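You operate a simulated robot arm through the tools that you are given. There is no shell and no other tool. Be economical: measure what you need, move in short steps, check, and stop when the job is done.

Carry out the task below with a simulated robot arm. There is one attempt and no reset: what you move stays moved.

TASK
Push the middle brown drawer shut. Then put the white cover on top of the cream fan base. Then take the white indicator module and leave it on the top of the yellow stand. Then stack the box marked "bolts" from the top of the blue bench on top of the box that says "clips". Then fetch the pink night lamp and set it on the white plate. Then put the long box labelled "ballast" from the top of the beige bench on the top of the grey table. Then fetch the blue card box and set it on the top of the low rack. Keep to this order. Set down upright: white indicator module, pink night lamp.

It is judged by the outcome, as a careful person would: the job done as asked, and still so three seconds after it is handed in. It fails if anything else is knocked over, pushed out of place, dropped, spilled or broken. Lids that push on must go on centred and level and be pressed home; caps that screw on are set level and turned clockwise until they are tight.

THE ROBOT
A 6-joint arm with a fingered hand on a trunk, on a base that drives. Base frame: it is fixed to the floor where the robot stands at the start and does not move with it; the origin is under the middle of the robot, x ahead of it, y to its left, z up. Units: m, degrees, N and s.
With the tool pointing down near the work surface it reaches from about 0.4 to 0.92 m from the robot's upright axis, wherever it stands. Its first joint turns from -166.0 to 166.0 degrees. Places, roughly: blue card box [9, -5, 0.75]; cream fan base (15x15x9 cm) [8.4, -3.9, 0.8]; green card box, orange card box, white card box, y [8.5, -4, 0.75]; long box [9.25, -5, 0.75]; middle brown drawer [0.6, -0.1, 0.7]; pink night lamp (5x5x6 cm) [8.6, -4.4, 0.8]; top of the grey table [4.9, -2.6, 0.8]; top of the low rack [9.2, -7.1, 0.6]; top of the yellow stand [6.3, -5.8, 0.6]; white cover (16x8x2 cm) [8.2, -3.6, 0.8]; white indicator module (3x5x4 cm) [8.4, -3.7, 0.8]; white plate (9x9x1 cm) [8.8, -4.3, 0.8]. Payload 5 kg.
The TCP is the grasp point between the finger pads, 0.043 m short of the fingertips. In the tool frame z runs along the fingers and y along their closing line. The gripper opens to 0.144 m. The gripper's body begins 0.05 m behind the TCP. The gripper is a hand of 5 fingers: y runs from the thumb to the fingers, the wrist lies at [-0.021, -0.133, -0.233] in the tool frame, and closing takes about 1.5 s.
Orientation is that of the tool frame in the base frame, as a unit quaternion [x, y, z, w]. With the fingers straight down and the wrist toward the robot, the tool's x, y and z point along [0, 1, 0], [1, 0, 0] and [0, 0, -1] of the base frame.

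THE INTERFACE
- The arm moves only by the tool apply_moves. Its argument "targets" is a list of rows, each an object (a shift or turn left out is 0, a gripper value left out holds the last) with "angular": the turn, a rotation vector about the tool's x, y, z in degrees, a list of three; "offset": the shift along the tool's x, y, z in m, a list of three. In form: [{"angular": [wx, wy, wz], "offset": [x, y, z]}, ...]. A call has 1 to 10 rows; each row is the pose to reach, as a shift and turn from the pose commanded when the call began, along the tool's axes at that moment. "claw" is the opening, from 0 (shut) to 1 (fully open), set as the call begins (left out, the last holds). Rows are played at 5 a second. More than 0.05 m and 8.6 degrees between two rows, or a gripper value outside its range, and nothing of the call is played. A pose out of reach is approached as far as the arm can. The call stops where the force on the tool passes 40 N (or 10 N more than at its start, if that is more) or the arm is blocked; 0.2 s more then pass. Each finger travels about 0.072 m/s and halts on what it meets, pressing with about 25 N; the grip force reading is that of the motor and also rises with nothing between the fingers. The clock runs only during rows and for 0.2 s after the last one: add rows that repeat a pose to give the fingers time. The reply holds the time, the measured pose of the TCP, the force on the tool along the base axes, the opening and the grip force, in the units named above and with some noise, with the torque about the TCP (base axes, N m) and any sound that the robot's microphone picked up, and new pictures: "pictures" is both (left out), scene, wrist or none.
- Cameras (640 x 400 px; columns grow to the right, rows downward): "scene" is now at [0.0157, 0.1253, 1.3464]; the picture's right is [-0.38, -0.93, 0.00], its down [-0.66, 0.27, -0.70] and it looks along [0.65, -0.27, -0.72] (base axes); focal length 278 px, centre (320, 200). "wrist" rides on the gripper at [0.086, -0.108, -0.168] in the tool frame; the picture's right is [-0.80, 0.28, -0.53], its down [-0.54, -0.73, 0.42] and it looks along [-0.27, 0.63, 0.73] (tool axes); focal length 275 px, centre (320, 200). There is no depth. A picture from a camera that has moved, and an enlarged one, comes with that camera's place and axes in the base frame and with its lens.
- lift_body(by): slides the trunk up (or, below 0, down) by that many m; the arm and the scene camera ride with it, the base frame stays. It gives what a move gives, with no picture.
- drive_base(legs): drives the robot by 1 to 6 legs, each [ahead, left, turn to the left] in m, m and degrees, along the robot's own axes; the way and the turn of a leg run together, so that a leg with both is an arc; at most 1.5 m and 180 degrees a leg. The arm and the cameras ride along, it lands a little off, and it stops where it bumps. It gives what a move gives, and a new picture of the scene camera.
- curl_fingers(index, middle, ring, little, thumb_bend, thumb_turn): sets how far each is bent, from 0 (flat) to 1 (curled in); at 0.3 the hand is open as for a grip, at 0.7 the pads meet at the TCP. One left out holds its place. A second passes; each finger stops where it meets its share of the squeeze, and holds until it gets a number again. A gripper value or a shape takes the hand back. It gives what a move gives, with no picture; readings hold the bend of each and the force on index, middle, ring, little, thumb and palm. thumb_turn goes from beside the hand (0) to across from the fingers (1), as for a grip.
- preshape(shape): the hand has 5 fingers and takes this shape, open, in about a second: jaw (thumb against the fingers, like two jaws); tri (thumb and two fingers); tip (a fingertip pinch); poke (one finger out to press); point (the index stretched); flat (the hand flat); cup (the hand cupped); fist (a fist). The gripper value then closes the fingers along that shape, each until it touches; the sizes above hold for jaw. It gives what a move gives, with no picture.
- turn_head(pan, tilt): turns the head with the scene camera to pan (to the left, within 155 degrees either way) and tilt (down, from -29 to 69), counted from straight ahead of the robot. It gives what a move gives, and a new picture of the scene camera.
- close_up(camera, box): a new picture of the part [left, top, right, bottom] of that camera's present view, enlarged. It takes no simulated time.
- hand_in(): hands the job in; it is judged then, once.

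Work in short steps. Places have to be worked out from the pictures, the camera data and where the tool is seen: move nearer, look again, correct. Check each grasp and each placing, and mend what went wrong. You have 196 turns and 260 pictures in all, those below and enlarged ones among them. Open the gripper and draw the arm clear of the work before you hand the job in, unless the task says otherwise; then end with one line.

The tools are called after "Call:" by a JSON object that holds its "op" and its "data". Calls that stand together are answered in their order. apply_moves: Moves the arm, as the interface text tells. Its arguments: {"type":"object","properties":{"targets":{"type":"array"},"claw":{"type":"number"},"pictures":{"type":"string","enum":["both","scene","wrist","none"]}},"required":["targets"]} The other tools are called the same way: lift_body (by) slides the trunk up or down; preshape (shape) gives the hand a shape; curl_fingers (index, middle, ring, little, thumb_bend, thumb_turn) moves the fingers one by one; drive_base (legs) drives the base; turn_head (pan, tilt) turns the head that bears the scene camera; close_up (camera, box) takes an enlarged picture of a part of a camera's view; hand_in () hands the job in.

At the start:

```text
time_s: 0.0
eef_pos: [0.5263, 0.1103, 0.9446]
tcp_rot: [0.707, 0.707, -0.001, 0.0]
contact_force: [-0.4, -0.2, 0.4]
moment: [-0.03, -0.02, -0.04]
grip_width: 0.1436
grip_force: 0.1
shape: jaw
bend: [0.3, 0.3, 0.3, 0.3, 0.3, 0.98]
finger forces: [0.0, 0.0, 0.0, 0.0, 0.1, 0.1]
trunk travel left (down, up): [-0.275, 0.315]
robot x, y, heading: [-0.0004, -0.0025, 0.1]
head pan, tilt: [-22.3, 45.7]
```

scene: 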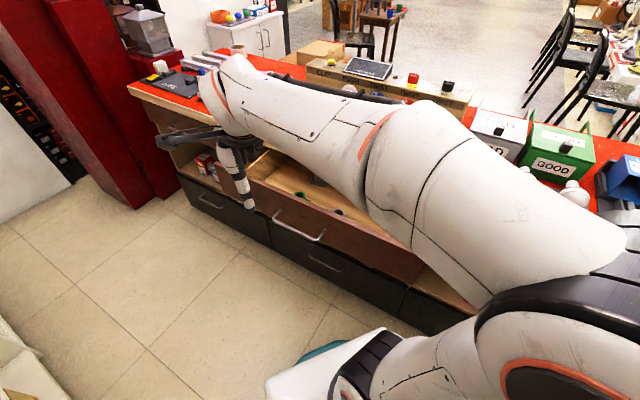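
wrist: 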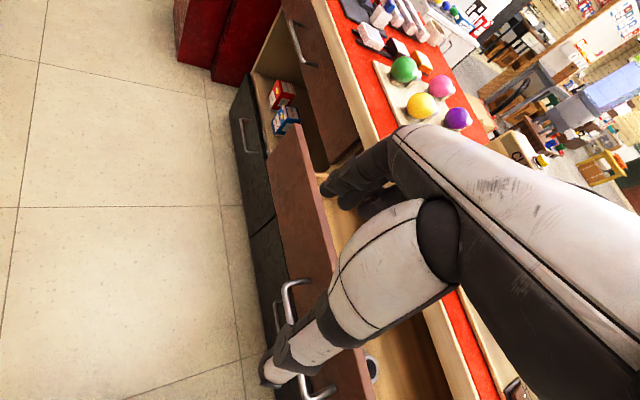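

The hand is above the open drawer. I look behind and around before backing off.

Call:
{"op": "turn_head", "data": {"pan": 150, "tilt": 35}}

Call:
{"op": "turn_head", "data": {"pan": -130, "tilt": 30}}

Call:
{"op": "turn_head", "data": {"pan": -50, "tilt": 20}}

```text
time_s: 2.6
eef_pos: [0.5263, 0.1096, 0.9427]
tcp_rot: [0.708, 0.707, 0.0, 0.0]
contact_force: [-0.2, -0.7, -0.3]
moment: [0.01, 0.0, -0.03]
grip_width: 0.1435
grip_force: 0.1
shape: jaw
bend: [0.3, 0.3, 0.3, 0.3, 0.3, 0.98]
finger forces: [0.0, 0.0, 0.0, 0.0, 0.1, 0.0]
trunk travel left (down, up): [-0.275, 0.315]
robot x, y, heading: [0.0027, 0.0015, 0.2]
head pan, tilt: [150.0, 35.0]
camera scene: at [-0.1352, 0.2, 1.3622], right [0.5, 0.87, 0.0], down [0.5, -0.29, -0.82], along [-0.71, 0.41, -0.57], focal length 278 px, centre (320, 200)
```

scene: 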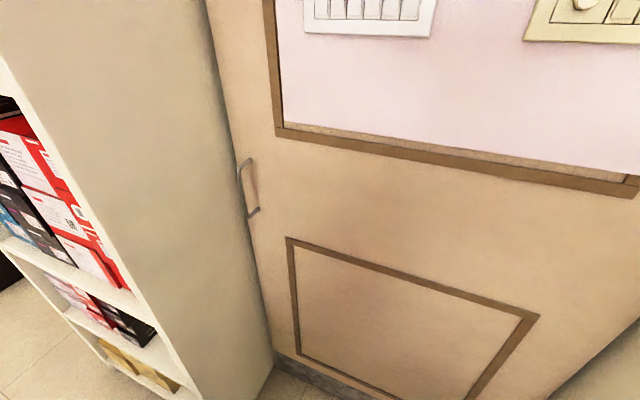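

```text
time_s: 6.5
eef_pos: [0.5275, 0.1092, 0.9422]
tcp_rot: [0.707, 0.707, 0.0, 0.0]
contact_force: [-0.6, -0.4, -0.7]
moment: [0.03, -0.01, 0.02]
grip_width: 0.1435
grip_force: 0.0
shape: jaw
bend: [0.3, 0.3, 0.3, 0.3, 0.3, 0.98]
finger forces: [0.0, 0.0, 0.1, 0.0, 0.1, 0.0]
trunk travel left (down, up): [-0.275, 0.315]
robot x, y, heading: [0.0007, -0.0005, 0.2]
head pan, tilt: [-130.0, 30.0]
camera scene: at [-0.1171, 0.0867, 1.37], right [-0.77, 0.64, 0.0], down [0.32, 0.38, -0.87], along [-0.56, -0.66, -0.5], focal length 278 px, centre (320, 200)
```

scene: 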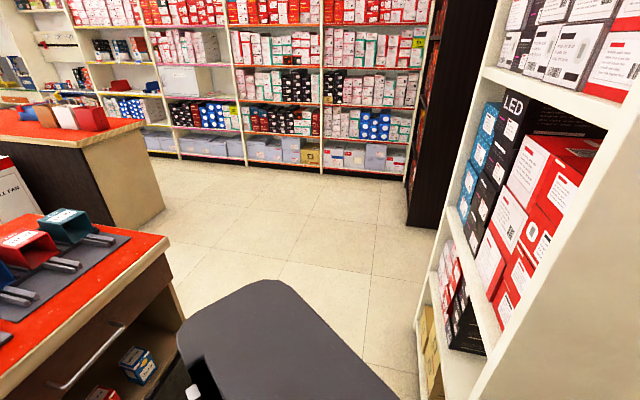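

```text
time_s: 8.0
eef_pos: [0.5263, 0.1102, 0.944]
tcp_rot: [0.708, 0.707, 0.0, 0.001]
contact_force: [0.9, 0.0, -0.4]
moment: [0.0, 0.0, 0.0]
grip_width: 0.1437
grip_force: 0.0
shape: jaw
bend: [0.3, 0.3, 0.3, 0.3, 0.3, 0.98]
finger forces: [0.1, 0.1, 0.0, 0.0, 0.0, 0.1]
trunk travel left (down, up): [-0.275, 0.315]
robot x, y, heading: [-0.0008, -0.0004, 0.1]
head pan, tilt: [-50.0, 20.0]
camera scene: at [0.0008, 0.0846, 1.386], right [-0.77, -0.64, 0.0], down [-0.22, 0.26, -0.94], along [0.6, -0.72, -0.34], focal length 278 px, centre (320, 200)
```

scene: 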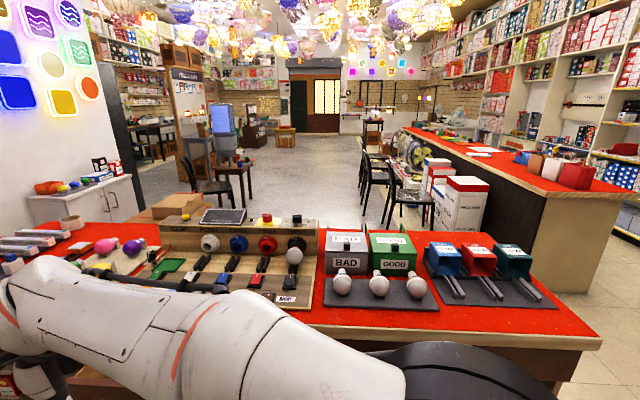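

The counter runs diagonally: its inward normal is about heading −54°. The hand is outside the drawer front, so I turn the wrist to face the drawer and shift along it.

Call:
{"op": "apply_moves", "data": {"targets": [{"angular": [0, 0, 8], "offset": [-0.004, -0.011, 0]}, {"angular": [0, 0, 16], "offset": [-0.008, -0.022, 0]}, {"angular": [0, 0, 24], "offset": [-0.012, -0.034, 0]}, {"angular": [0, 0, 32], "offset": [-0.016, -0.045, 0]}, {"angular": [0, 0, 40], "offset": [-0.02, -0.056, 0]}, {"angular": [0, 0, 47], "offset": [-0.024, -0.067, 0]}, {"angular": [0, 0, 53.7], "offset": [-0.028, -0.078, 0]}, {"angular": [0, 0, 53.7], "offset": [-0.028, -0.078, 0]}], "claw": 0.1, "pictures": "wrist"}}

Call:
{"op": "turn_head", "data": {"pan": -40, "tilt": 55}}

```text
time_s: 9.8
eef_pos: [0.4478, 0.0798, 0.9445]
tcp_rot: [0.95, 0.311, 0.0, 0.0]
contact_force: [0.1, 0.5, -0.6]
moment: [0.02, 0.01, -0.02]
grip_width: 0.0146
grip_force: 0.0
shape: jaw
bend: [0.72, 0.64, 0.63, 0.61, 0.73, 1.0]
finger forces: [0.0, 0.0, 0.1, 0.0, 0.0, 0.1]
trunk travel left (down, up): [-0.275, 0.315]
robot x, y, heading: [0.0001, -0.0015, -0.4]
head pan, tilt: [-50.0, 20.0]
camera wrist: at [0.4526, 0.2186, 1.111], right [-0.47, -0.7, 0.53], down [-0.87, 0.26, -0.42], along [0.15, -0.66, -0.73], focal length 275 px, centre (320, 200)
```

wrist: 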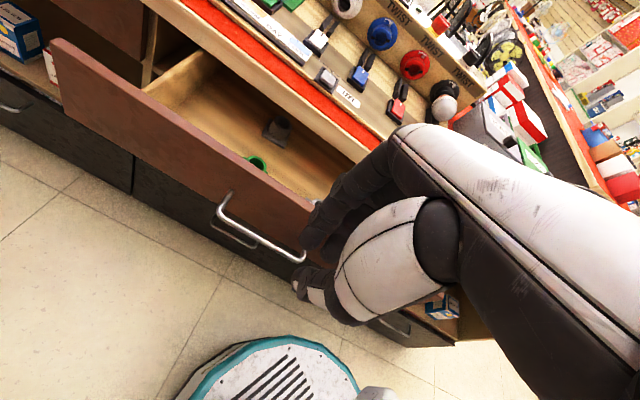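

```text
time_s: 10.8
eef_pos: [0.4482, 0.0811, 0.9432]
tcp_rot: [0.95, 0.311, 0.0, 0.001]
contact_force: [-0.2, 1.0, -1.3]
moment: [0.03, 0.03, 0.02]
grip_width: 0.0146
grip_force: 0.0
shape: jaw
bend: [0.72, 0.64, 0.63, 0.61, 0.73, 1.0]
finger forces: [0.0, 0.1, 0.0, 0.0, 0.0, 0.0]
trunk travel left (down, up): [-0.275, 0.315]
robot x, y, heading: [-0.0024, -0.0002, -0.1]
head pan, tilt: [-40.0, 55.0]
camera scene: at [-0.0037, 0.1096, 1.334], right [-0.64, -0.77, 0.0], down [-0.63, 0.53, -0.57], along [0.44, -0.37, -0.82], focal length 278 px, centre (320, 200)
```

scene: 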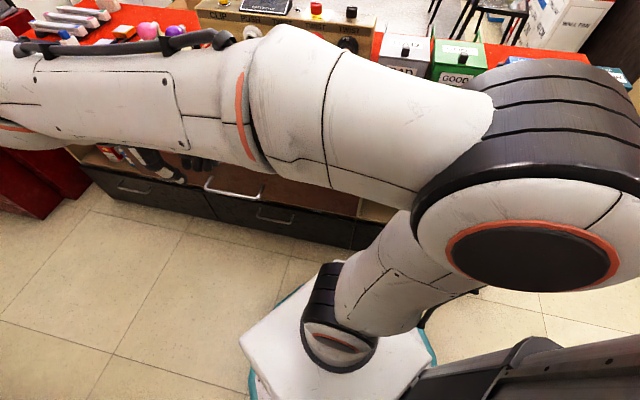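

Two views agree on the handle: about (0.513, −0.002, 0.70), with the panel face at n≈0.335 and its top at about z 0.795. I tilt the closed hand so the fingertips lead, and lower it to push above the handle.

Call:
{"op": "apply_moves", "data": {"targets": [{"angular": [-7.2, 0, 0], "offset": [0, 0, 0.02]}, {"angular": [-14.4, 0, 0], "offset": [0, 0, 0.04]}, {"angular": [-21.6, 0, 0], "offset": [0, 0, 0.06]}, {"angular": [-28.8, 0, 0], "offset": [0, 0, 0.08]}, {"angular": [-36, 0, 0], "offset": [0, 0, 0.1]}, {"angular": [-43, 0, 0], "offset": [0, 0, 0.12]}, {"angular": [-50, 0, 0], "offset": [0, 0, 0.14]}, {"angular": [-57, 0, 0], "offset": [0, 0, 0.16]}, {"angular": [-64, 0, 0], "offset": [0, 0, 0.18]}, {"angular": [-64, 0, 0], "offset": [0, 0, 0.18]}], "claw": 0}}

```text
time_s: 13.0
eef_pos: [0.4486, 0.0798, 0.7623]
tcp_rot: [0.805, 0.264, 0.165, 0.505]
contact_force: [-0.8, 0.7, -0.4]
moment: [-0.03, 0.0, -0.03]
grip_width: 0.0
grip_force: 24.7
shape: jaw
bend: [0.7, 0.7, 0.7, 0.7, 0.59, 1.0]
finger forces: [0.0, 0.0, 0.1, 0.1, 0.0, 0.0]
trunk travel left (down, up): [-0.275, 0.315]
robot x, y, heading: [0.0035, 0.0017, 0.2]
head pan, tilt: [-40.0, 55.0]
camera scene: at [-0.0037, 0.1097, 1.3339], right [-0.64, -0.77, 0.0], down [-0.63, 0.53, -0.57], along [0.44, -0.37, -0.82], focal length 278 px, centre (320, 200)
camera wrist: at [0.3994, 0.291, 0.7375], right [-0.85, -0.18, 0.49], down [-0.4, -0.37, -0.84], along [0.34, -0.91, 0.24], focal length 275 px, centre (320, 200)
```

scene: 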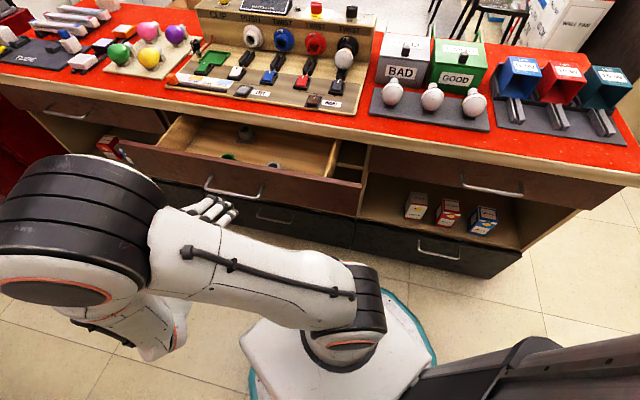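
wrist: 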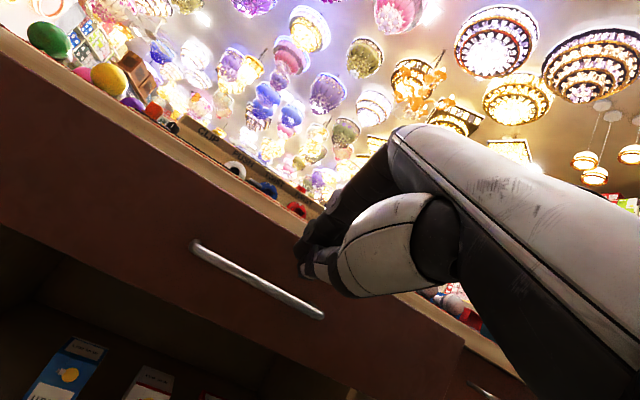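

The view is clear: the fingertips face the panel at its centre. I advance about 0.12 m along the normal.

Call:
{"op": "apply_moves", "data": {"targets": [{"offset": [0, 0.011, 0.0225]}, {"offset": [0, 0.022, 0.045]}, {"offset": [0, 0.033, 0.0675]}, {"offset": [0, 0.0438, 0.09]}, {"offset": [0, 0.053, 0.108]}, {"offset": [0, 0.0613, 0.126]}]}}

```text
time_s: 14.4
eef_pos: [0.5326, -0.0323, 0.7648]
tcp_rot: [0.806, 0.265, 0.165, 0.503]
contact_force: [0.0, -0.1, -0.1]
moment: [0.02, 0.03, -0.02]
grip_width: 0.0
grip_force: 25.3
shape: jaw
bend: [0.7, 0.7, 0.7, 0.7, 0.59, 1.0]
finger forces: [0.0, 0.1, 0.0, 0.1, 0.0, 0.0]
trunk travel left (down, up): [-0.275, 0.315]
robot x, y, heading: [0.003, -0.0008, 0.0]
head pan, tilt: [-40.0, 55.0]
camera scene: at [-0.0039, 0.1098, 1.3339], right [-0.64, -0.77, 0.0], down [-0.63, 0.53, -0.57], along [0.44, -0.37, -0.82], focal length 278 px, centre (320, 200)
camera wrist: at [0.484, 0.1794, 0.739], right [-0.85, -0.18, 0.49], down [-0.4, -0.37, -0.84], along [0.34, -0.91, 0.24], focal length 275 px, centre (320, 200)
```

scene: 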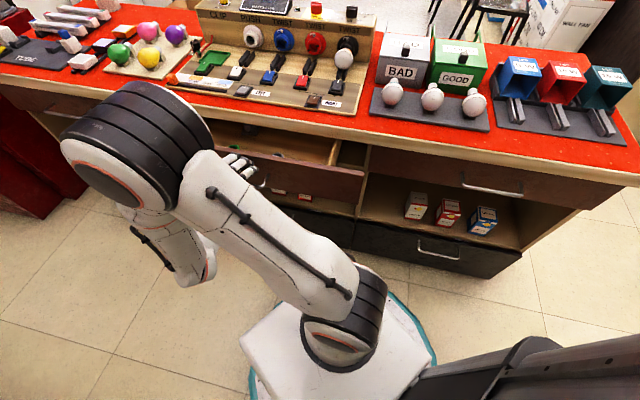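
wrist: 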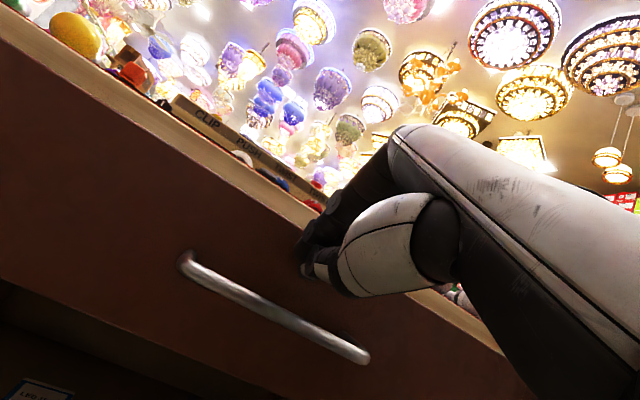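

The drawer seems just reached, with very little resistance. I keep pushing.

Call:
{"op": "apply_moves", "data": {"targets": [{"offset": [0, 0.011, 0.0225]}, {"offset": [0, 0.022, 0.045]}, {"offset": [0, 0.033, 0.0675]}, {"offset": [0, 0.0438, 0.09]}]}}

```text
time_s: 15.4
eef_pos: [0.5901, -0.1122, 0.7615]
tcp_rot: [0.806, 0.264, 0.165, 0.503]
contact_force: [-0.7, 0.7, -0.6]
moment: [-0.01, 0.04, 0.0]
grip_width: 0.0001
grip_force: 24.7
shape: jaw
bend: [0.7, 0.7, 0.7, 0.7, 0.59, 1.0]
finger forces: [0.0, 0.1, 0.0, 0.1, 0.0, 0.0]
trunk travel left (down, up): [-0.275, 0.315]
robot x, y, heading: [0.0001, -0.0054, -0.1]
head pan, tilt: [-40.0, 55.0]
camera scene: at [-0.0038, 0.1098, 1.3339], right [-0.64, -0.77, 0.0], down [-0.63, 0.53, -0.57], along [0.44, -0.37, -0.82], focal length 278 px, centre (320, 200)
camera wrist: at [0.5423, 0.0991, 0.7371], right [-0.85, -0.18, 0.49], down [-0.4, -0.37, -0.84], along [0.34, -0.91, 0.24], focal length 275 px, centre (320, 200)
```

scene: 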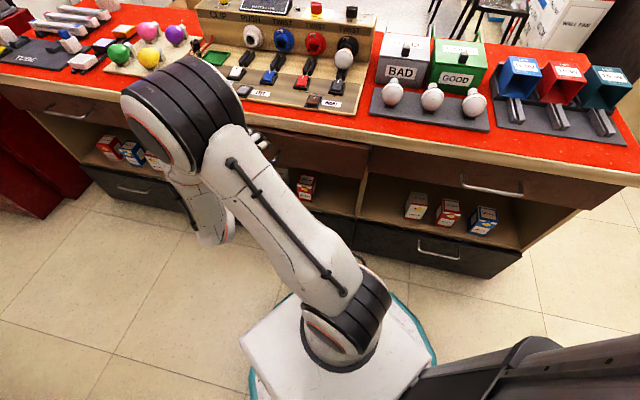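
wrist: 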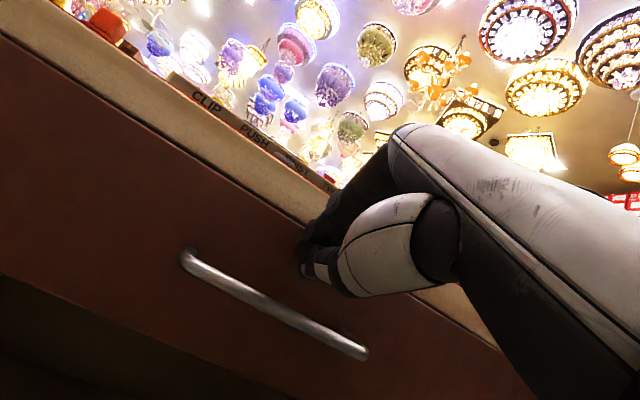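

The drawer is gliding in. I push until it meets resistance.

Call:
{"op": "apply_moves", "data": {"targets": [{"offset": [0, 0.008, 0.018]}, {"offset": [0, 0.0175, 0.036]}, {"offset": [0, 0.026, 0.054]}, {"offset": [0, 0.035, 0.072]}]}}

```text
time_s: 16.2
eef_pos: [0.6195, -0.1485, 0.7595]
tcp_rot: [0.806, 0.268, 0.162, 0.503]
contact_force: [-17.5, 17.0, -5.2]
moment: [-0.09, -0.31, -0.54]
grip_width: 0.0002
grip_force: 24.8
shape: jaw
bend: [0.7, 0.7, 0.7, 0.7, 0.59, 1.0]
finger forces: [0.0, 20.0, 4.2, 0.0, 0.1, 0.0]
trunk travel left (down, up): [-0.275, 0.315]
robot x, y, heading: [-0.0023, 0.0016, 0.2]
head pan, tilt: [-40.0, 55.0]
stopped in row 3: the force on the tool passed its limit at 53 N (the readings are from after the stop); the commanded pose is now the measured one
camera scene: at [-0.0056, 0.1116, 1.3337], right [-0.64, -0.77, 0.0], down [-0.63, 0.52, -0.57], along [0.44, -0.37, -0.82], focal length 278 px, centre (320, 200)
camera wrist: at [0.5691, 0.0629, 0.7351], right [-0.85, -0.19, 0.5], down [-0.4, -0.38, -0.83], along [0.34, -0.91, 0.24], focal length 275 px, centre (320, 200)
```

scene: 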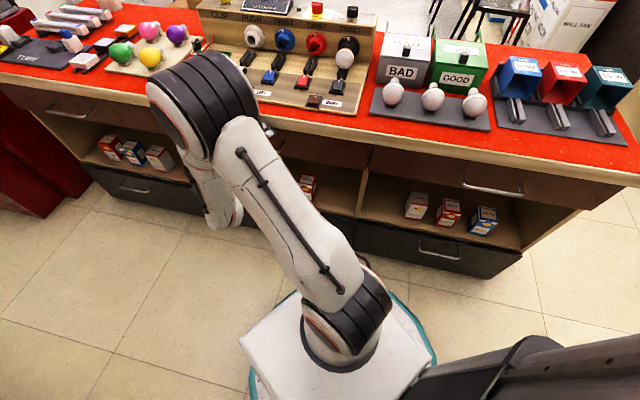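
wrist: 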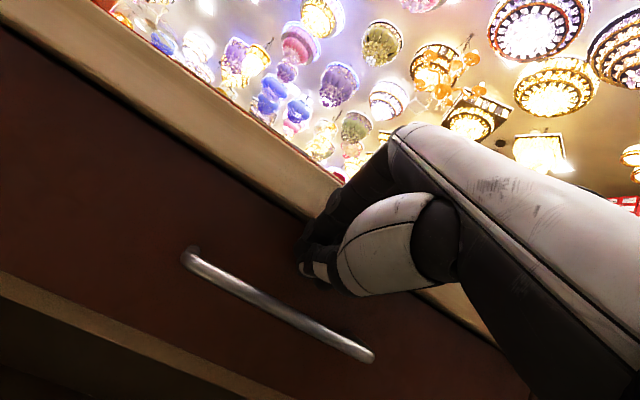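

It stopped hard, as if it is fully shut. I draw back along the normal and look.

Call:
{"op": "apply_moves", "data": {"targets": [{"offset": [0, -0.0175, -0.036]}, {"offset": [0, -0.035, -0.072]}, {"offset": [0, -0.053, -0.108]}, {"offset": [0, -0.07, -0.144]}, {"offset": [0, -0.0875, -0.18]}, {"offset": [0, -0.105, -0.216]}]}}

```text
time_s: 17.6
eef_pos: [0.4766, 0.0416, 0.7601]
tcp_rot: [0.805, 0.267, 0.165, 0.504]
contact_force: [-0.2, 0.0, -0.3]
moment: [0.01, 0.01, 0.02]
grip_width: 0.0
grip_force: 25.0
shape: jaw
bend: [0.7, 0.7, 0.7, 0.7, 0.59, 1.0]
finger forces: [0.0, 0.1, 0.0, 0.0, 0.0, 0.0]
trunk travel left (down, up): [-0.275, 0.315]
robot x, y, heading: [-0.0013, 0.0004, 0.0]
head pan, tilt: [-40.0, 55.0]
camera scene: at [-0.0041, 0.1099, 1.334], right [-0.64, -0.77, 0.0], down [-0.63, 0.53, -0.57], along [0.44, -0.37, -0.82], focal length 278 px, centre (320, 200)
camera wrist: at [0.4276, 0.2531, 0.7359], right [-0.85, -0.19, 0.49], down [-0.4, -0.37, -0.84], along [0.34, -0.91, 0.24], focal length 275 px, centre (320, 200)
```

scene: 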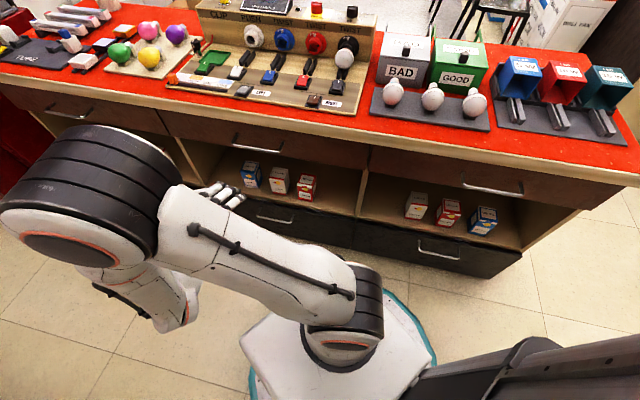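
wrist: 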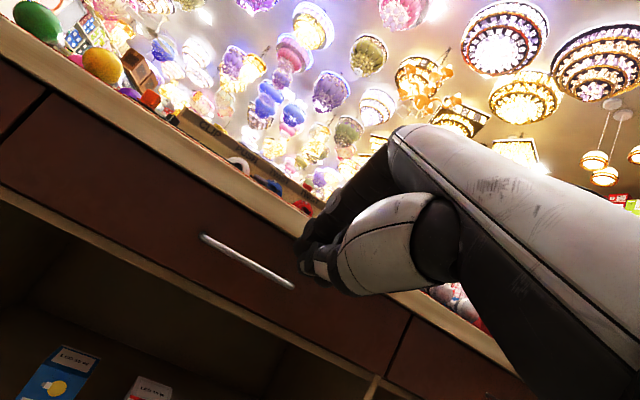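

The drawer is shut and flush. I bring the hand up and back upright, then look at the way out past the counter's right end.

Call:
{"op": "apply_moves", "data": {"targets": [{"angular": [8, 0, 0], "offset": [0, 0.03, -0.015]}, {"angular": [16, 0, 0], "offset": [0, 0.06, -0.03]}, {"angular": [24, 0, 0], "offset": [0, 0.09, -0.045]}, {"angular": [32, 0, 0], "offset": [0, 0.12, -0.06]}, {"angular": [40, 0, 0], "offset": [0, 0.15, -0.075]}, {"angular": [48, 0, 0], "offset": [0, 0.175, -0.085]}, {"angular": [56, 0, 0], "offset": [0, 0.2, -0.1]}, {"angular": [64, 0, 0], "offset": [0, 0.225, -0.11]}], "claw": 0, "pictures": "none"}}

Call:
{"op": "turn_head", "data": {"pan": -85, "tilt": 30}}

Call:
{"op": "turn_head", "data": {"pan": -55, "tilt": 12}}

```text
time_s: 19.4
eef_pos: [0.4779, 0.0445, 1.0116]
tcp_rot: [0.95, 0.313, -0.003, -0.001]
contact_force: [0.9, 0.7, -0.2]
moment: [0.03, 0.0, -0.05]
grip_width: 0.0
grip_force: 24.7
shape: jaw
bend: [0.7, 0.7, 0.7, 0.7, 0.59, 1.0]
finger forces: [0.1, 0.1, 0.1, 0.1, 0.1, 0.1]
trunk travel left (down, up): [-0.275, 0.315]
robot x, y, heading: [0.0028, 0.0025, -0.1]
head pan, tilt: [-40.0, 55.0]
```

```text
time_s: 20.5
eef_pos: [0.4802, 0.0458, 1.0119]
tcp_rot: [0.95, 0.312, -0.003, 0.0]
contact_force: [-0.2, 0.2, 0.0]
moment: [0.0, -0.03, 0.03]
grip_width: 0.0
grip_force: 24.8
shape: jaw
bend: [0.7, 0.7, 0.7, 0.7, 0.59, 1.0]
finger forces: [0.0, 0.0, 0.0, 0.0, 0.0, 0.1]
trunk travel left (down, up): [-0.275, 0.315]
robot x, y, heading: [0.0008, 0.0006, 0.0]
head pan, tilt: [-85.0, 30.0]
camera scene: at [-0.0516, 0.0664, 1.3699], right [-1.0, -0.09, 0.0], down [-0.04, 0.5, -0.87], along [0.08, -0.86, -0.5], focal length 278 px, centre (320, 200)
```

scene: 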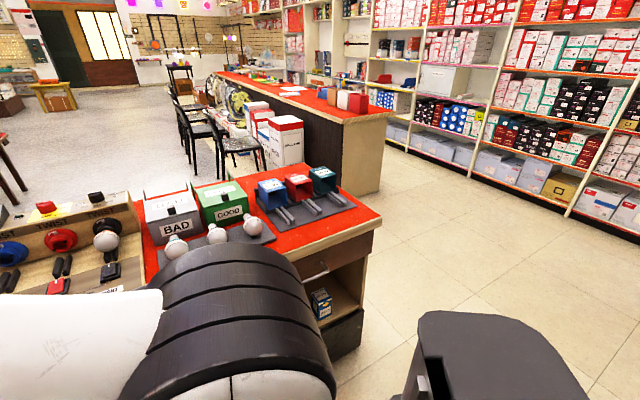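

```text
time_s: 21.4
eef_pos: [0.4805, 0.0454, 1.0111]
tcp_rot: [0.95, 0.313, -0.003, 0.0]
contact_force: [0.5, -0.6, 0.2]
moment: [-0.02, 0.01, 0.01]
grip_width: 0.0
grip_force: 24.6
shape: jaw
bend: [0.7, 0.7, 0.7, 0.7, 0.59, 1.0]
finger forces: [0.0, 0.0, 0.0, 0.0, 0.0, 0.0]
trunk travel left (down, up): [-0.275, 0.315]
robot x, y, heading: [0.0002, 0.0042, 0.0]
head pan, tilt: [-55.0, 12.0]
camera scene: at [-0.0062, 0.0801, 1.399], right [-0.82, -0.57, 0.0], down [-0.12, 0.17, -0.98], along [0.56, -0.8, -0.21], focal length 278 px, centre (320, 200)
```

scene: 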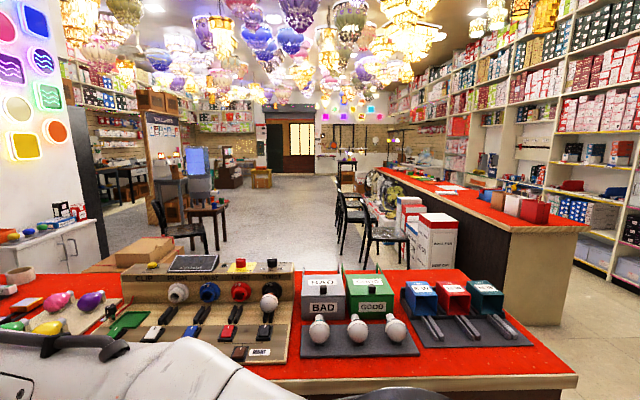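

The passage lies past the counter's right end (counter corner n≈0.5, e≈−0.6). I slide along the aisle parallel to the counter and then turn to face across it.

Call:
{"op": "drive_base", "data": {"legs": [[-0.95, -0.7, 0]]}}

```text
time_s: 27.4
eef_pos: [-0.4659, -0.6495, 1.0116]
tcp_rot: [0.951, 0.31, -0.003, 0.0]
contact_force: [0.3, 0.6, 0.2]
moment: [0.0, 0.0, 0.02]
grip_width: 0.0
grip_force: 24.7
shape: jaw
bend: [0.7, 0.7, 0.7, 0.7, 0.59, 1.0]
finger forces: [0.0, 0.0, 0.0, 0.0, 0.0, 0.0]
trunk travel left (down, up): [-0.275, 0.315]
robot x, y, heading: [-0.944, -0.6919, -0.4]
head pan, tilt: [-55.0, 12.0]
camera scene: at [-0.9513, -0.6105, 1.399], right [-0.82, -0.57, 0.0], down [-0.12, 0.17, -0.98], along [0.56, -0.81, -0.21], focal length 278 px, centre (320, 200)
```

scene: 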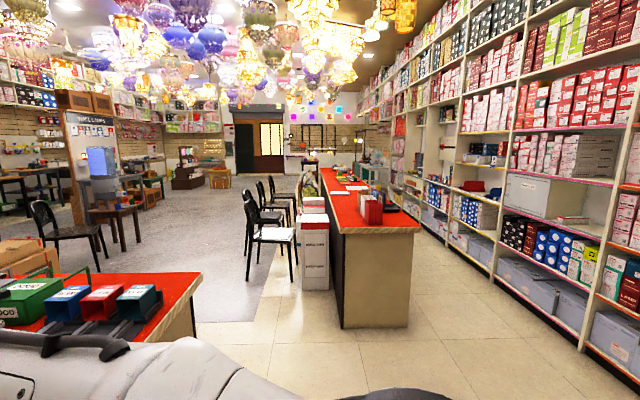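

Clear to turn and go: I face across, drive past the counter end, then slide left behind it.

Call:
{"op": "drive_base", "data": {"legs": [[0, 0, -53.4], [1.35, 0, 0], [0.35, 1.45, 0]]}}

Call:
{"op": "turn_head", "data": {"pan": 0, "tilt": 12}}

Call:
{"op": "turn_head", "data": {"pan": 45, "tilt": 12}}

```text
time_s: 39.9
eef_pos: [0.7129, -1.9291, 1.0105]
tcp_rot: [0.99, -0.143, -0.002, -0.003]
contact_force: [-0.5, 0.1, 0.3]
moment: [-0.01, -0.01, 0.0]
grip_width: 0.0
grip_force: 25.1
shape: jaw
bend: [0.7, 0.7, 0.7, 0.7, 0.59, 1.0]
finger forces: [0.0, 0.1, 0.1, 0.0, 0.0, 0.0]
trunk travel left (down, up): [-0.275, 0.315]
robot x, y, heading: [0.3881, -1.5737, -53.0]
head pan, tilt: [-55.0, 12.0]
stopped in leg 3: the robot was blocked; the commanded pose is now the measured one
camera scene: at [0.4488, -1.5198, 1.399], right [-0.95, 0.31, 0.0], down [0.06, 0.2, -0.98], along [-0.3, -0.93, -0.21], focal length 278 px, centre (320, 200)
```

scene: 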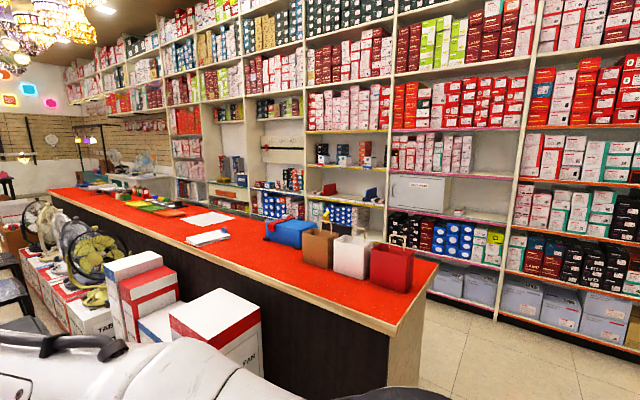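

```text
time_s: 41.1
eef_pos: [0.7129, -1.9293, 1.0105]
tcp_rot: [0.99, -0.144, -0.003, -0.003]
contact_force: [-0.9, 0.5, 0.7]
moment: [0.03, 0.0, -0.02]
grip_width: 0.0
grip_force: 25.4
shape: jaw
bend: [0.7, 0.7, 0.7, 0.7, 0.59, 1.0]
finger forces: [0.0, 0.0, 0.1, 0.0, 0.0, 0.0]
trunk travel left (down, up): [-0.275, 0.315]
robot x, y, heading: [0.3855, -1.5719, -53.2]
head pan, tilt: [0.0, 12.0]
camera scene: at [0.5336, -1.5056, 1.399], right [-0.8, -0.6, 0.0], down [-0.12, 0.17, -0.98], along [0.59, -0.78, -0.21], focal length 278 px, centre (320, 200)
```

scene: 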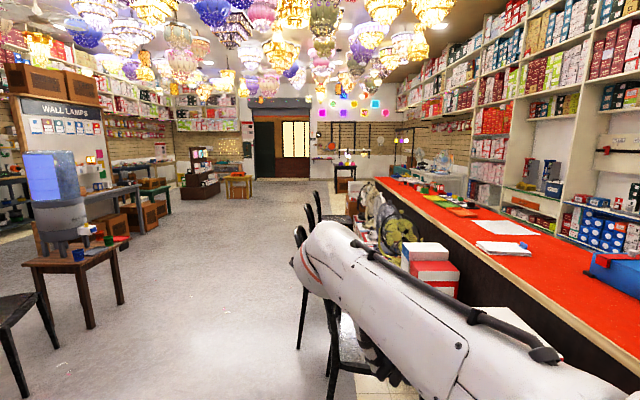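

```text
time_s: 42.2
eef_pos: [0.7133, -1.9292, 1.0098]
tcp_rot: [0.99, -0.143, -0.002, -0.003]
contact_force: [0.5, -0.9, -0.5]
moment: [0.01, 0.03, 0.0]
grip_width: 0.0001
grip_force: 25.1
shape: jaw
bend: [0.7, 0.7, 0.7, 0.7, 0.59, 1.0]
finger forces: [0.1, 0.0, 0.0, 0.0, 0.0, 0.0]
trunk travel left (down, up): [-0.275, 0.315]
robot x, y, heading: [0.3916, -1.5737, -53.1]
head pan, tilt: [45.0, 12.0]
camera scene: at [0.5699, -1.4441, 1.399], right [-0.14, -0.99, 0.0], down [-0.21, 0.03, -0.98], along [0.97, -0.14, -0.21], focal length 278 px, centre (320, 200)
```

scene: 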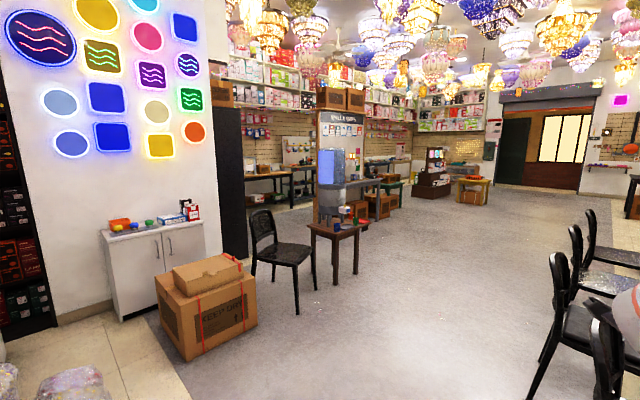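

Blocked by something on my left. I look down on that side to see what.

Call:
{"op": "turn_head", "data": {"pan": 80, "tilt": 50}}

Call:
{"op": "turn_head", "data": {"pan": 20, "tilt": 50}}

```text
time_s: 43.3
eef_pos: [0.7132, -1.9289, 1.0101]
tcp_rot: [0.99, -0.143, -0.002, -0.003]
contact_force: [-0.3, 0.0, 0.2]
moment: [-0.03, 0.03, -0.04]
grip_width: 0.0
grip_force: 25.3
shape: jaw
bend: [0.7, 0.7, 0.7, 0.7, 0.59, 1.0]
finger forces: [0.0, 0.1, 0.0, 0.0, 0.0, 0.0]
trunk travel left (down, up): [-0.275, 0.315]
robot x, y, heading: [0.3895, -1.5739, -53.2]
head pan, tilt: [80.0, 50.0]
camera scene: at [0.5463, -1.3962, 1.3405], right [0.45, -0.89, 0.0], down [-0.68, -0.35, -0.64], along [0.57, 0.29, -0.77], focal length 278 px, centre (320, 200)
```

scene: 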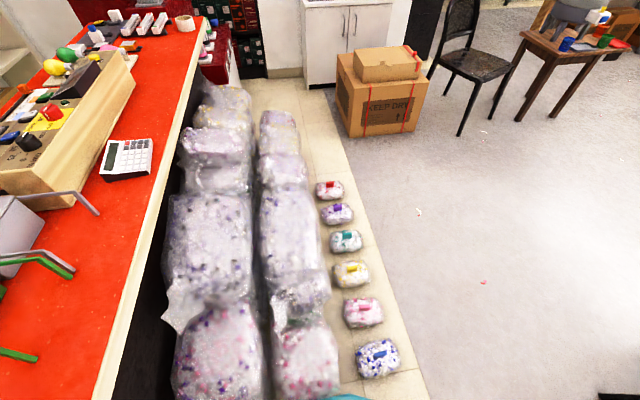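

```text
time_s: 44.6
eef_pos: [0.7125, -1.9301, 1.0103]
tcp_rot: [0.99, -0.144, -0.002, -0.003]
contact_force: [-0.6, 0.0, 0.3]
moment: [0.02, -0.02, 0.01]
grip_width: 0.0
grip_force: 25.3
shape: jaw
bend: [0.7, 0.7, 0.7, 0.7, 0.59, 1.0]
finger forces: [0.1, 0.1, 0.1, 0.1, 0.0, 0.1]
trunk travel left (down, up): [-0.275, 0.315]
robot x, y, heading: [0.388, -1.5788, -53.2]
head pan, tilt: [20.0, 50.0]
camera scene: at [0.5422, -1.473, 1.3404], right [-0.54, -0.84, 0.0], down [-0.64, 0.42, -0.64], along [0.54, -0.35, -0.77], focal length 278 px, centre (320, 200)
```

scene: 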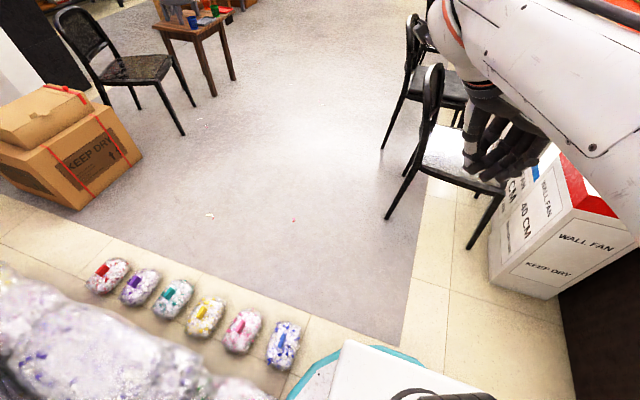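

Plastic bags stand behind the counter; I must thread between the small bags (n≤1.83) and the chair (n≥2.53). I raise the trunk so the arm clears the chair back, then go forward in a small step.

Call:
{"op": "lift_body", "data": {"by": 0.18}}

Call:
{"op": "drive_base", "data": {"legs": [[0, -0.06, 0], [0.58, 0, 0]]}}

Call:
{"op": "turn_head", "data": {"pan": 55, "tilt": 60}}

Call:
{"op": "turn_head", "data": {"pan": 15, "tilt": 60}}

```text
time_s: 46.6
eef_pos: [0.7137, -1.9293, 1.1915]
tcp_rot: [0.99, -0.143, -0.003, -0.003]
contact_force: [-0.5, 0.3, 0.0]
moment: [0.03, 0.02, 0.02]
grip_width: 0.0
grip_force: 25.1
shape: jaw
bend: [0.7, 0.7, 0.7, 0.7, 0.59, 1.0]
finger forces: [0.0, 0.0, 0.0, 0.1, 0.0, 0.0]
trunk travel left (down, up): [-0.455, 0.135]
robot x, y, heading: [0.3922, -1.5713, -53.2]
head pan, tilt: [20.0, 50.0]
```

```text
time_s: 50.4
eef_pos: [1.0036, -2.4376, 1.1916]
tcp_rot: [0.989, -0.15, -0.003, -0.003]
contact_force: [0.7, -0.8, -0.8]
moment: [-0.04, -0.01, -0.01]
grip_width: 0.0
grip_force: 24.8
shape: jaw
bend: [0.7, 0.7, 0.7, 0.7, 0.59, 1.0]
finger forces: [0.0, 0.0, 0.0, 0.1, 0.1, 0.0]
trunk travel left (down, up): [-0.455, 0.135]
robot x, y, heading: [0.6815, -2.0784, -53.9]
head pan, tilt: [20.0, 50.0]
camera scene: at [0.8401, -1.9784, 1.5204], right [-0.56, -0.83, 0.0], down [-0.64, 0.43, -0.64], along [0.53, -0.36, -0.77], focal length 278 px, centre (320, 200)
```

scene: 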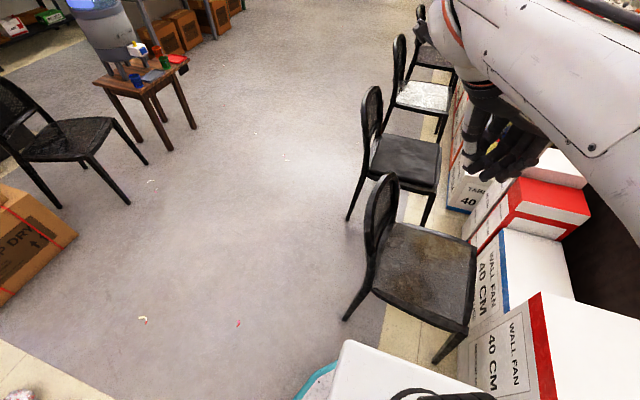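

```text
time_s: 51.4
eef_pos: [1.0042, -2.4368, 1.1908]
tcp_rot: [0.989, -0.15, -0.001, -0.003]
contact_force: [0.6, -0.2, -0.8]
moment: [-0.02, -0.01, -0.02]
grip_width: 0.0
grip_force: 25.2
shape: jaw
bend: [0.7, 0.7, 0.7, 0.7, 0.59, 1.0]
finger forces: [0.0, 0.0, 0.0, 0.1, 0.0, 0.0]
trunk travel left (down, up): [-0.455, 0.135]
robot x, y, heading: [0.684, -2.0717, -53.7]
head pan, tilt: [55.0, 60.0]
camera scene: at [0.8428, -1.9341, 1.5079], right [0.02, -1.0, 0.0], down [-0.87, -0.02, -0.5], along [0.5, 0.01, -0.87], focal length 278 px, centre (320, 200)
```

scene: 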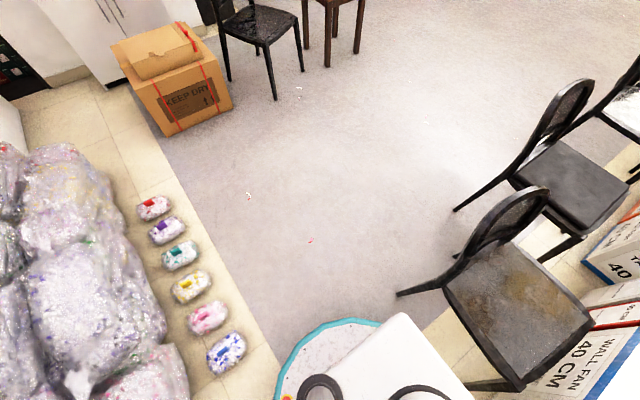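

```text
time_s: 52.5
eef_pos: [1.0046, -2.4371, 1.1912]
tcp_rot: [0.989, -0.151, -0.002, -0.004]
contact_force: [0.2, 0.6, -0.3]
moment: [-0.01, 0.03, -0.01]
grip_width: 0.0002
grip_force: 24.8
shape: jaw
bend: [0.7, 0.7, 0.7, 0.7, 0.59, 1.0]
finger forces: [0.1, 0.1, 0.1, 0.1, 0.0, 0.0]
trunk travel left (down, up): [-0.455, 0.135]
robot x, y, heading: [0.6861, -2.0791, -54.2]
head pan, tilt: [15.0, 60.0]
camera scene: at [0.828, -1.9772, 1.5079], right [-0.63, -0.78, 0.0], down [-0.67, 0.54, -0.5], along [0.39, -0.31, -0.87], focal length 278 px, centre (320, 200)
```

scene: 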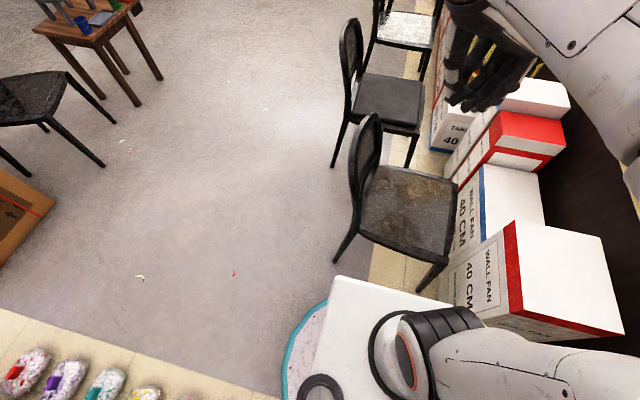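

The gap midpoint is at about (n 2.19, e −0.34), and base radius of about 0.32 fits. I drive diagonally through.

Call:
{"op": "drive_base", "data": {"legs": [[0.33, 0.95, 0]]}}

Call:
{"op": "turn_head", "data": {"pan": 20, "tilt": 15}}

```text
time_s: 57.6
eef_pos: [1.941, -2.1762, 1.1914]
tcp_rot: [0.986, -0.164, -0.004, -0.003]
contact_force: [0.2, 0.5, -0.7]
moment: [0.01, 0.0, 0.01]
grip_width: 0.0
grip_force: 24.8
shape: jaw
bend: [0.7, 0.7, 0.7, 0.7, 0.59, 1.0]
finger forces: [0.1, 0.0, 0.0, 0.0, 0.0, 0.1]
trunk travel left (down, up): [-0.455, 0.135]
robot x, y, heading: [1.6289, -1.8062, -55.4]
head pan, tilt: [15.0, 60.0]
camera scene: at [1.7754, -1.7121, 1.5079], right [-0.65, -0.76, 0.0], down [-0.66, 0.56, -0.5], along [0.38, -0.32, -0.87], focal length 278 px, centre (320, 200)
```

scene: 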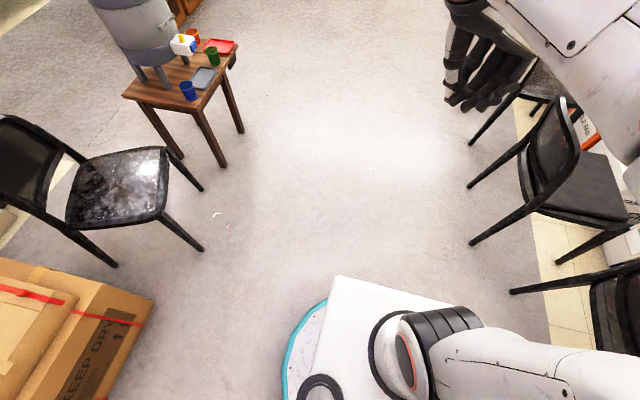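

```text
time_s: 58.7
eef_pos: [1.94, -2.1764, 1.1911]
tcp_rot: [0.986, -0.164, -0.003, -0.003]
contact_force: [-0.6, -0.3, 0.1]
moment: [0.0, -0.01, -0.01]
grip_width: 0.0
grip_force: 24.6
shape: jaw
bend: [0.7, 0.7, 0.7, 0.7, 0.59, 1.0]
finger forces: [0.1, 0.0, 0.0, 0.1, 0.1, 0.1]
trunk travel left (down, up): [-0.455, 0.135]
robot x, y, heading: [1.6297, -1.8091, -55.6]
head pan, tilt: [20.0, 15.0]
camera scene: at [1.8008, -1.723, 1.5741], right [-0.58, -0.82, 0.0], down [-0.21, 0.15, -0.97], along [0.79, -0.56, -0.26], focal length 278 px, centre (320, 200)
```

scene: 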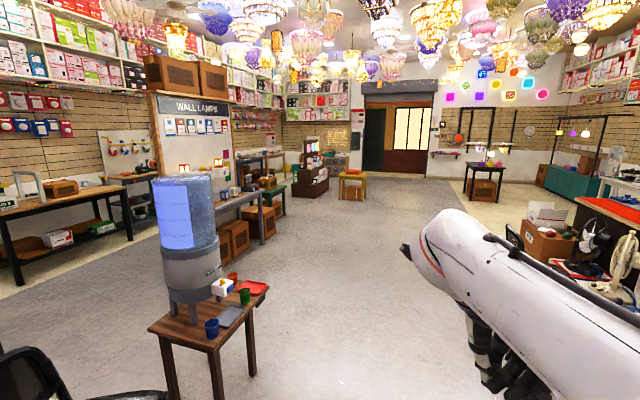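

I'm through the gap with everything undisturbed. The far benches are ahead-left; I drive down the middle of the room.

Call:
{"op": "drive_base", "data": {"legs": [[1.45, 0.35, 0], [1.45, 0.3, 0], [0.9, 0.1, 20]]}}

Call:
{"op": "turn_head", "data": {"pan": 60, "tilt": 15}}

```text
time_s: 77.6
eef_pos: [4.8817, -4.7479, 1.1914]
tcp_rot: [1.0, -0.007, -0.003, -0.003]
contact_force: [-0.7, 0.0, 0.3]
moment: [0.01, 0.0, 0.0]
grip_width: 0.0002
grip_force: 24.9
shape: jaw
bend: [0.7, 0.7, 0.7, 0.7, 0.59, 1.0]
finger forces: [0.0, 0.1, 0.0, 0.0, 0.0, 0.1]
trunk travel left (down, up): [-0.455, 0.135]
robot x, y, heading: [4.4707, -4.4968, -37.0]
head pan, tilt: [20.0, 15.0]
camera scene: at [4.6096, -4.3602, 1.5741], right [-0.3, -0.95, 0.0], down [-0.25, 0.08, -0.97], along [0.92, -0.29, -0.26], focal length 278 px, centre (320, 200)
```

scene: 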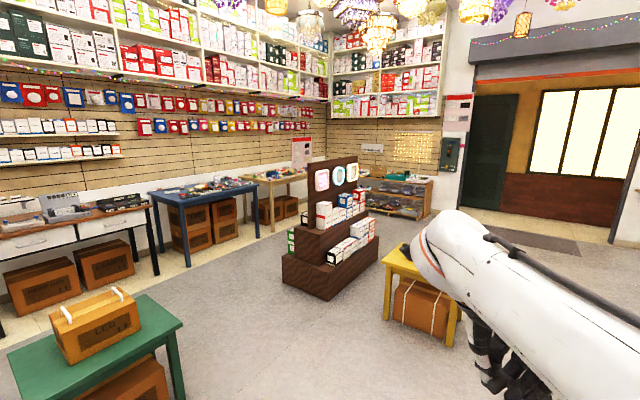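

```text
time_s: 78.7
eef_pos: [4.883, -4.7463, 1.1908]
tcp_rot: [1.0, -0.005, -0.003, -0.003]
contact_force: [0.1, -0.5, 0.9]
moment: [0.0, 0.01, -0.02]
grip_width: 0.0
grip_force: 24.8
shape: jaw
bend: [0.7, 0.7, 0.7, 0.7, 0.59, 1.0]
finger forces: [0.1, 0.0, 0.0, 0.1, 0.0, 0.0]
trunk travel left (down, up): [-0.455, 0.135]
robot x, y, heading: [4.4742, -4.4937, -37.5]
head pan, tilt: [60.0, 15.0]
camera scene: at [4.6065, -4.2964, 1.5742], right [0.39, -0.92, 0.0], down [-0.24, -0.1, -0.97], along [0.89, 0.37, -0.26], focal length 278 px, centre (320, 200)
```

scene: 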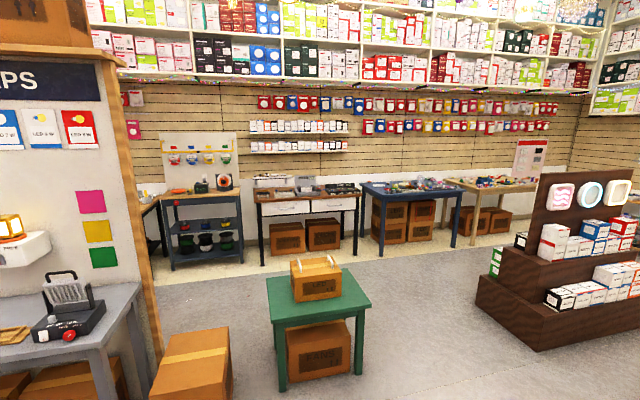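

I see the blue bench (front e≈4.0, n 7.6–8.7), the green table and the dark display, with a ~1.1 m passage between. I move into line, turn to face the benches and drive through.

Call:
{"op": "drive_base", "data": {"legs": [[1.04, -0.3, 0], [0, 0, 73.8], [1.3, 0, 0]]}}

Call:
{"op": "turn_head", "data": {"pan": 0, "tilt": 30}}

```text
time_s: 93.5
eef_pos: [6.506, -4.2528, 1.1919]
tcp_rot: [0.801, 0.598, -0.003, 0.0]
contact_force: [0.1, 0.4, 0.4]
moment: [-0.01, 0.0, -0.02]
grip_width: 0.0002
grip_force: 24.8
shape: jaw
bend: [0.7, 0.7, 0.7, 0.7, 0.59, 1.0]
finger forces: [0.1, 0.0, 0.0, 0.0, 0.0, 0.0]
trunk travel left (down, up): [-0.455, 0.135]
robot x, y, heading: [6.1501, -4.5745, 36.9]
head pan, tilt: [60.0, 15.0]
camera scene: at [5.9981, -4.3965, 1.5742], right [0.99, 0.12, 0.0], down [0.03, -0.26, -0.97], along [-0.12, 0.96, -0.26], focal length 278 px, centre (320, 200)
```

scene: 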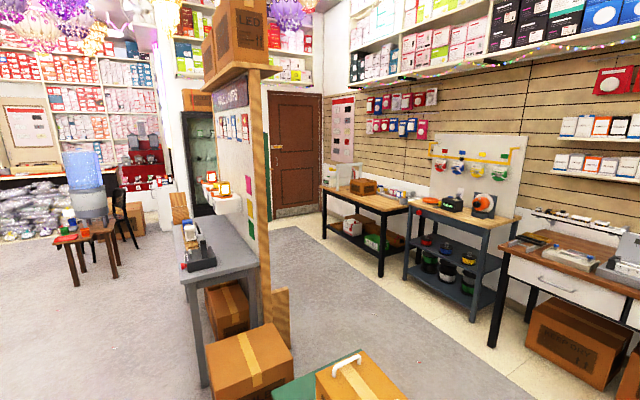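

```text
time_s: 94.8
eef_pos: [6.5076, -4.2525, 1.1906]
tcp_rot: [0.801, 0.598, -0.004, 0.0]
contact_force: [0.1, -0.2, 0.9]
moment: [-0.02, 0.0, -0.01]
grip_width: 0.0001
grip_force: 25.4
shape: jaw
bend: [0.7, 0.7, 0.7, 0.7, 0.59, 1.0]
finger forces: [0.0, 0.0, 0.0, 0.0, 0.0, 0.0]
trunk travel left (down, up): [-0.455, 0.135]
robot x, y, heading: [6.146, -4.5767, 37.0]
head pan, tilt: [0.0, 30.0]
camera scene: at [6.0816, -4.4349, 1.55], right [0.6, -0.8, 0.0], down [-0.4, -0.3, -0.87], along [0.69, 0.52, -0.5], focal length 278 px, centre (320, 200)
```

scene: 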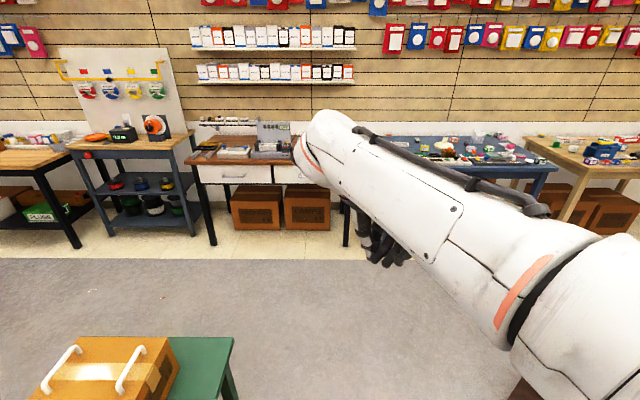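

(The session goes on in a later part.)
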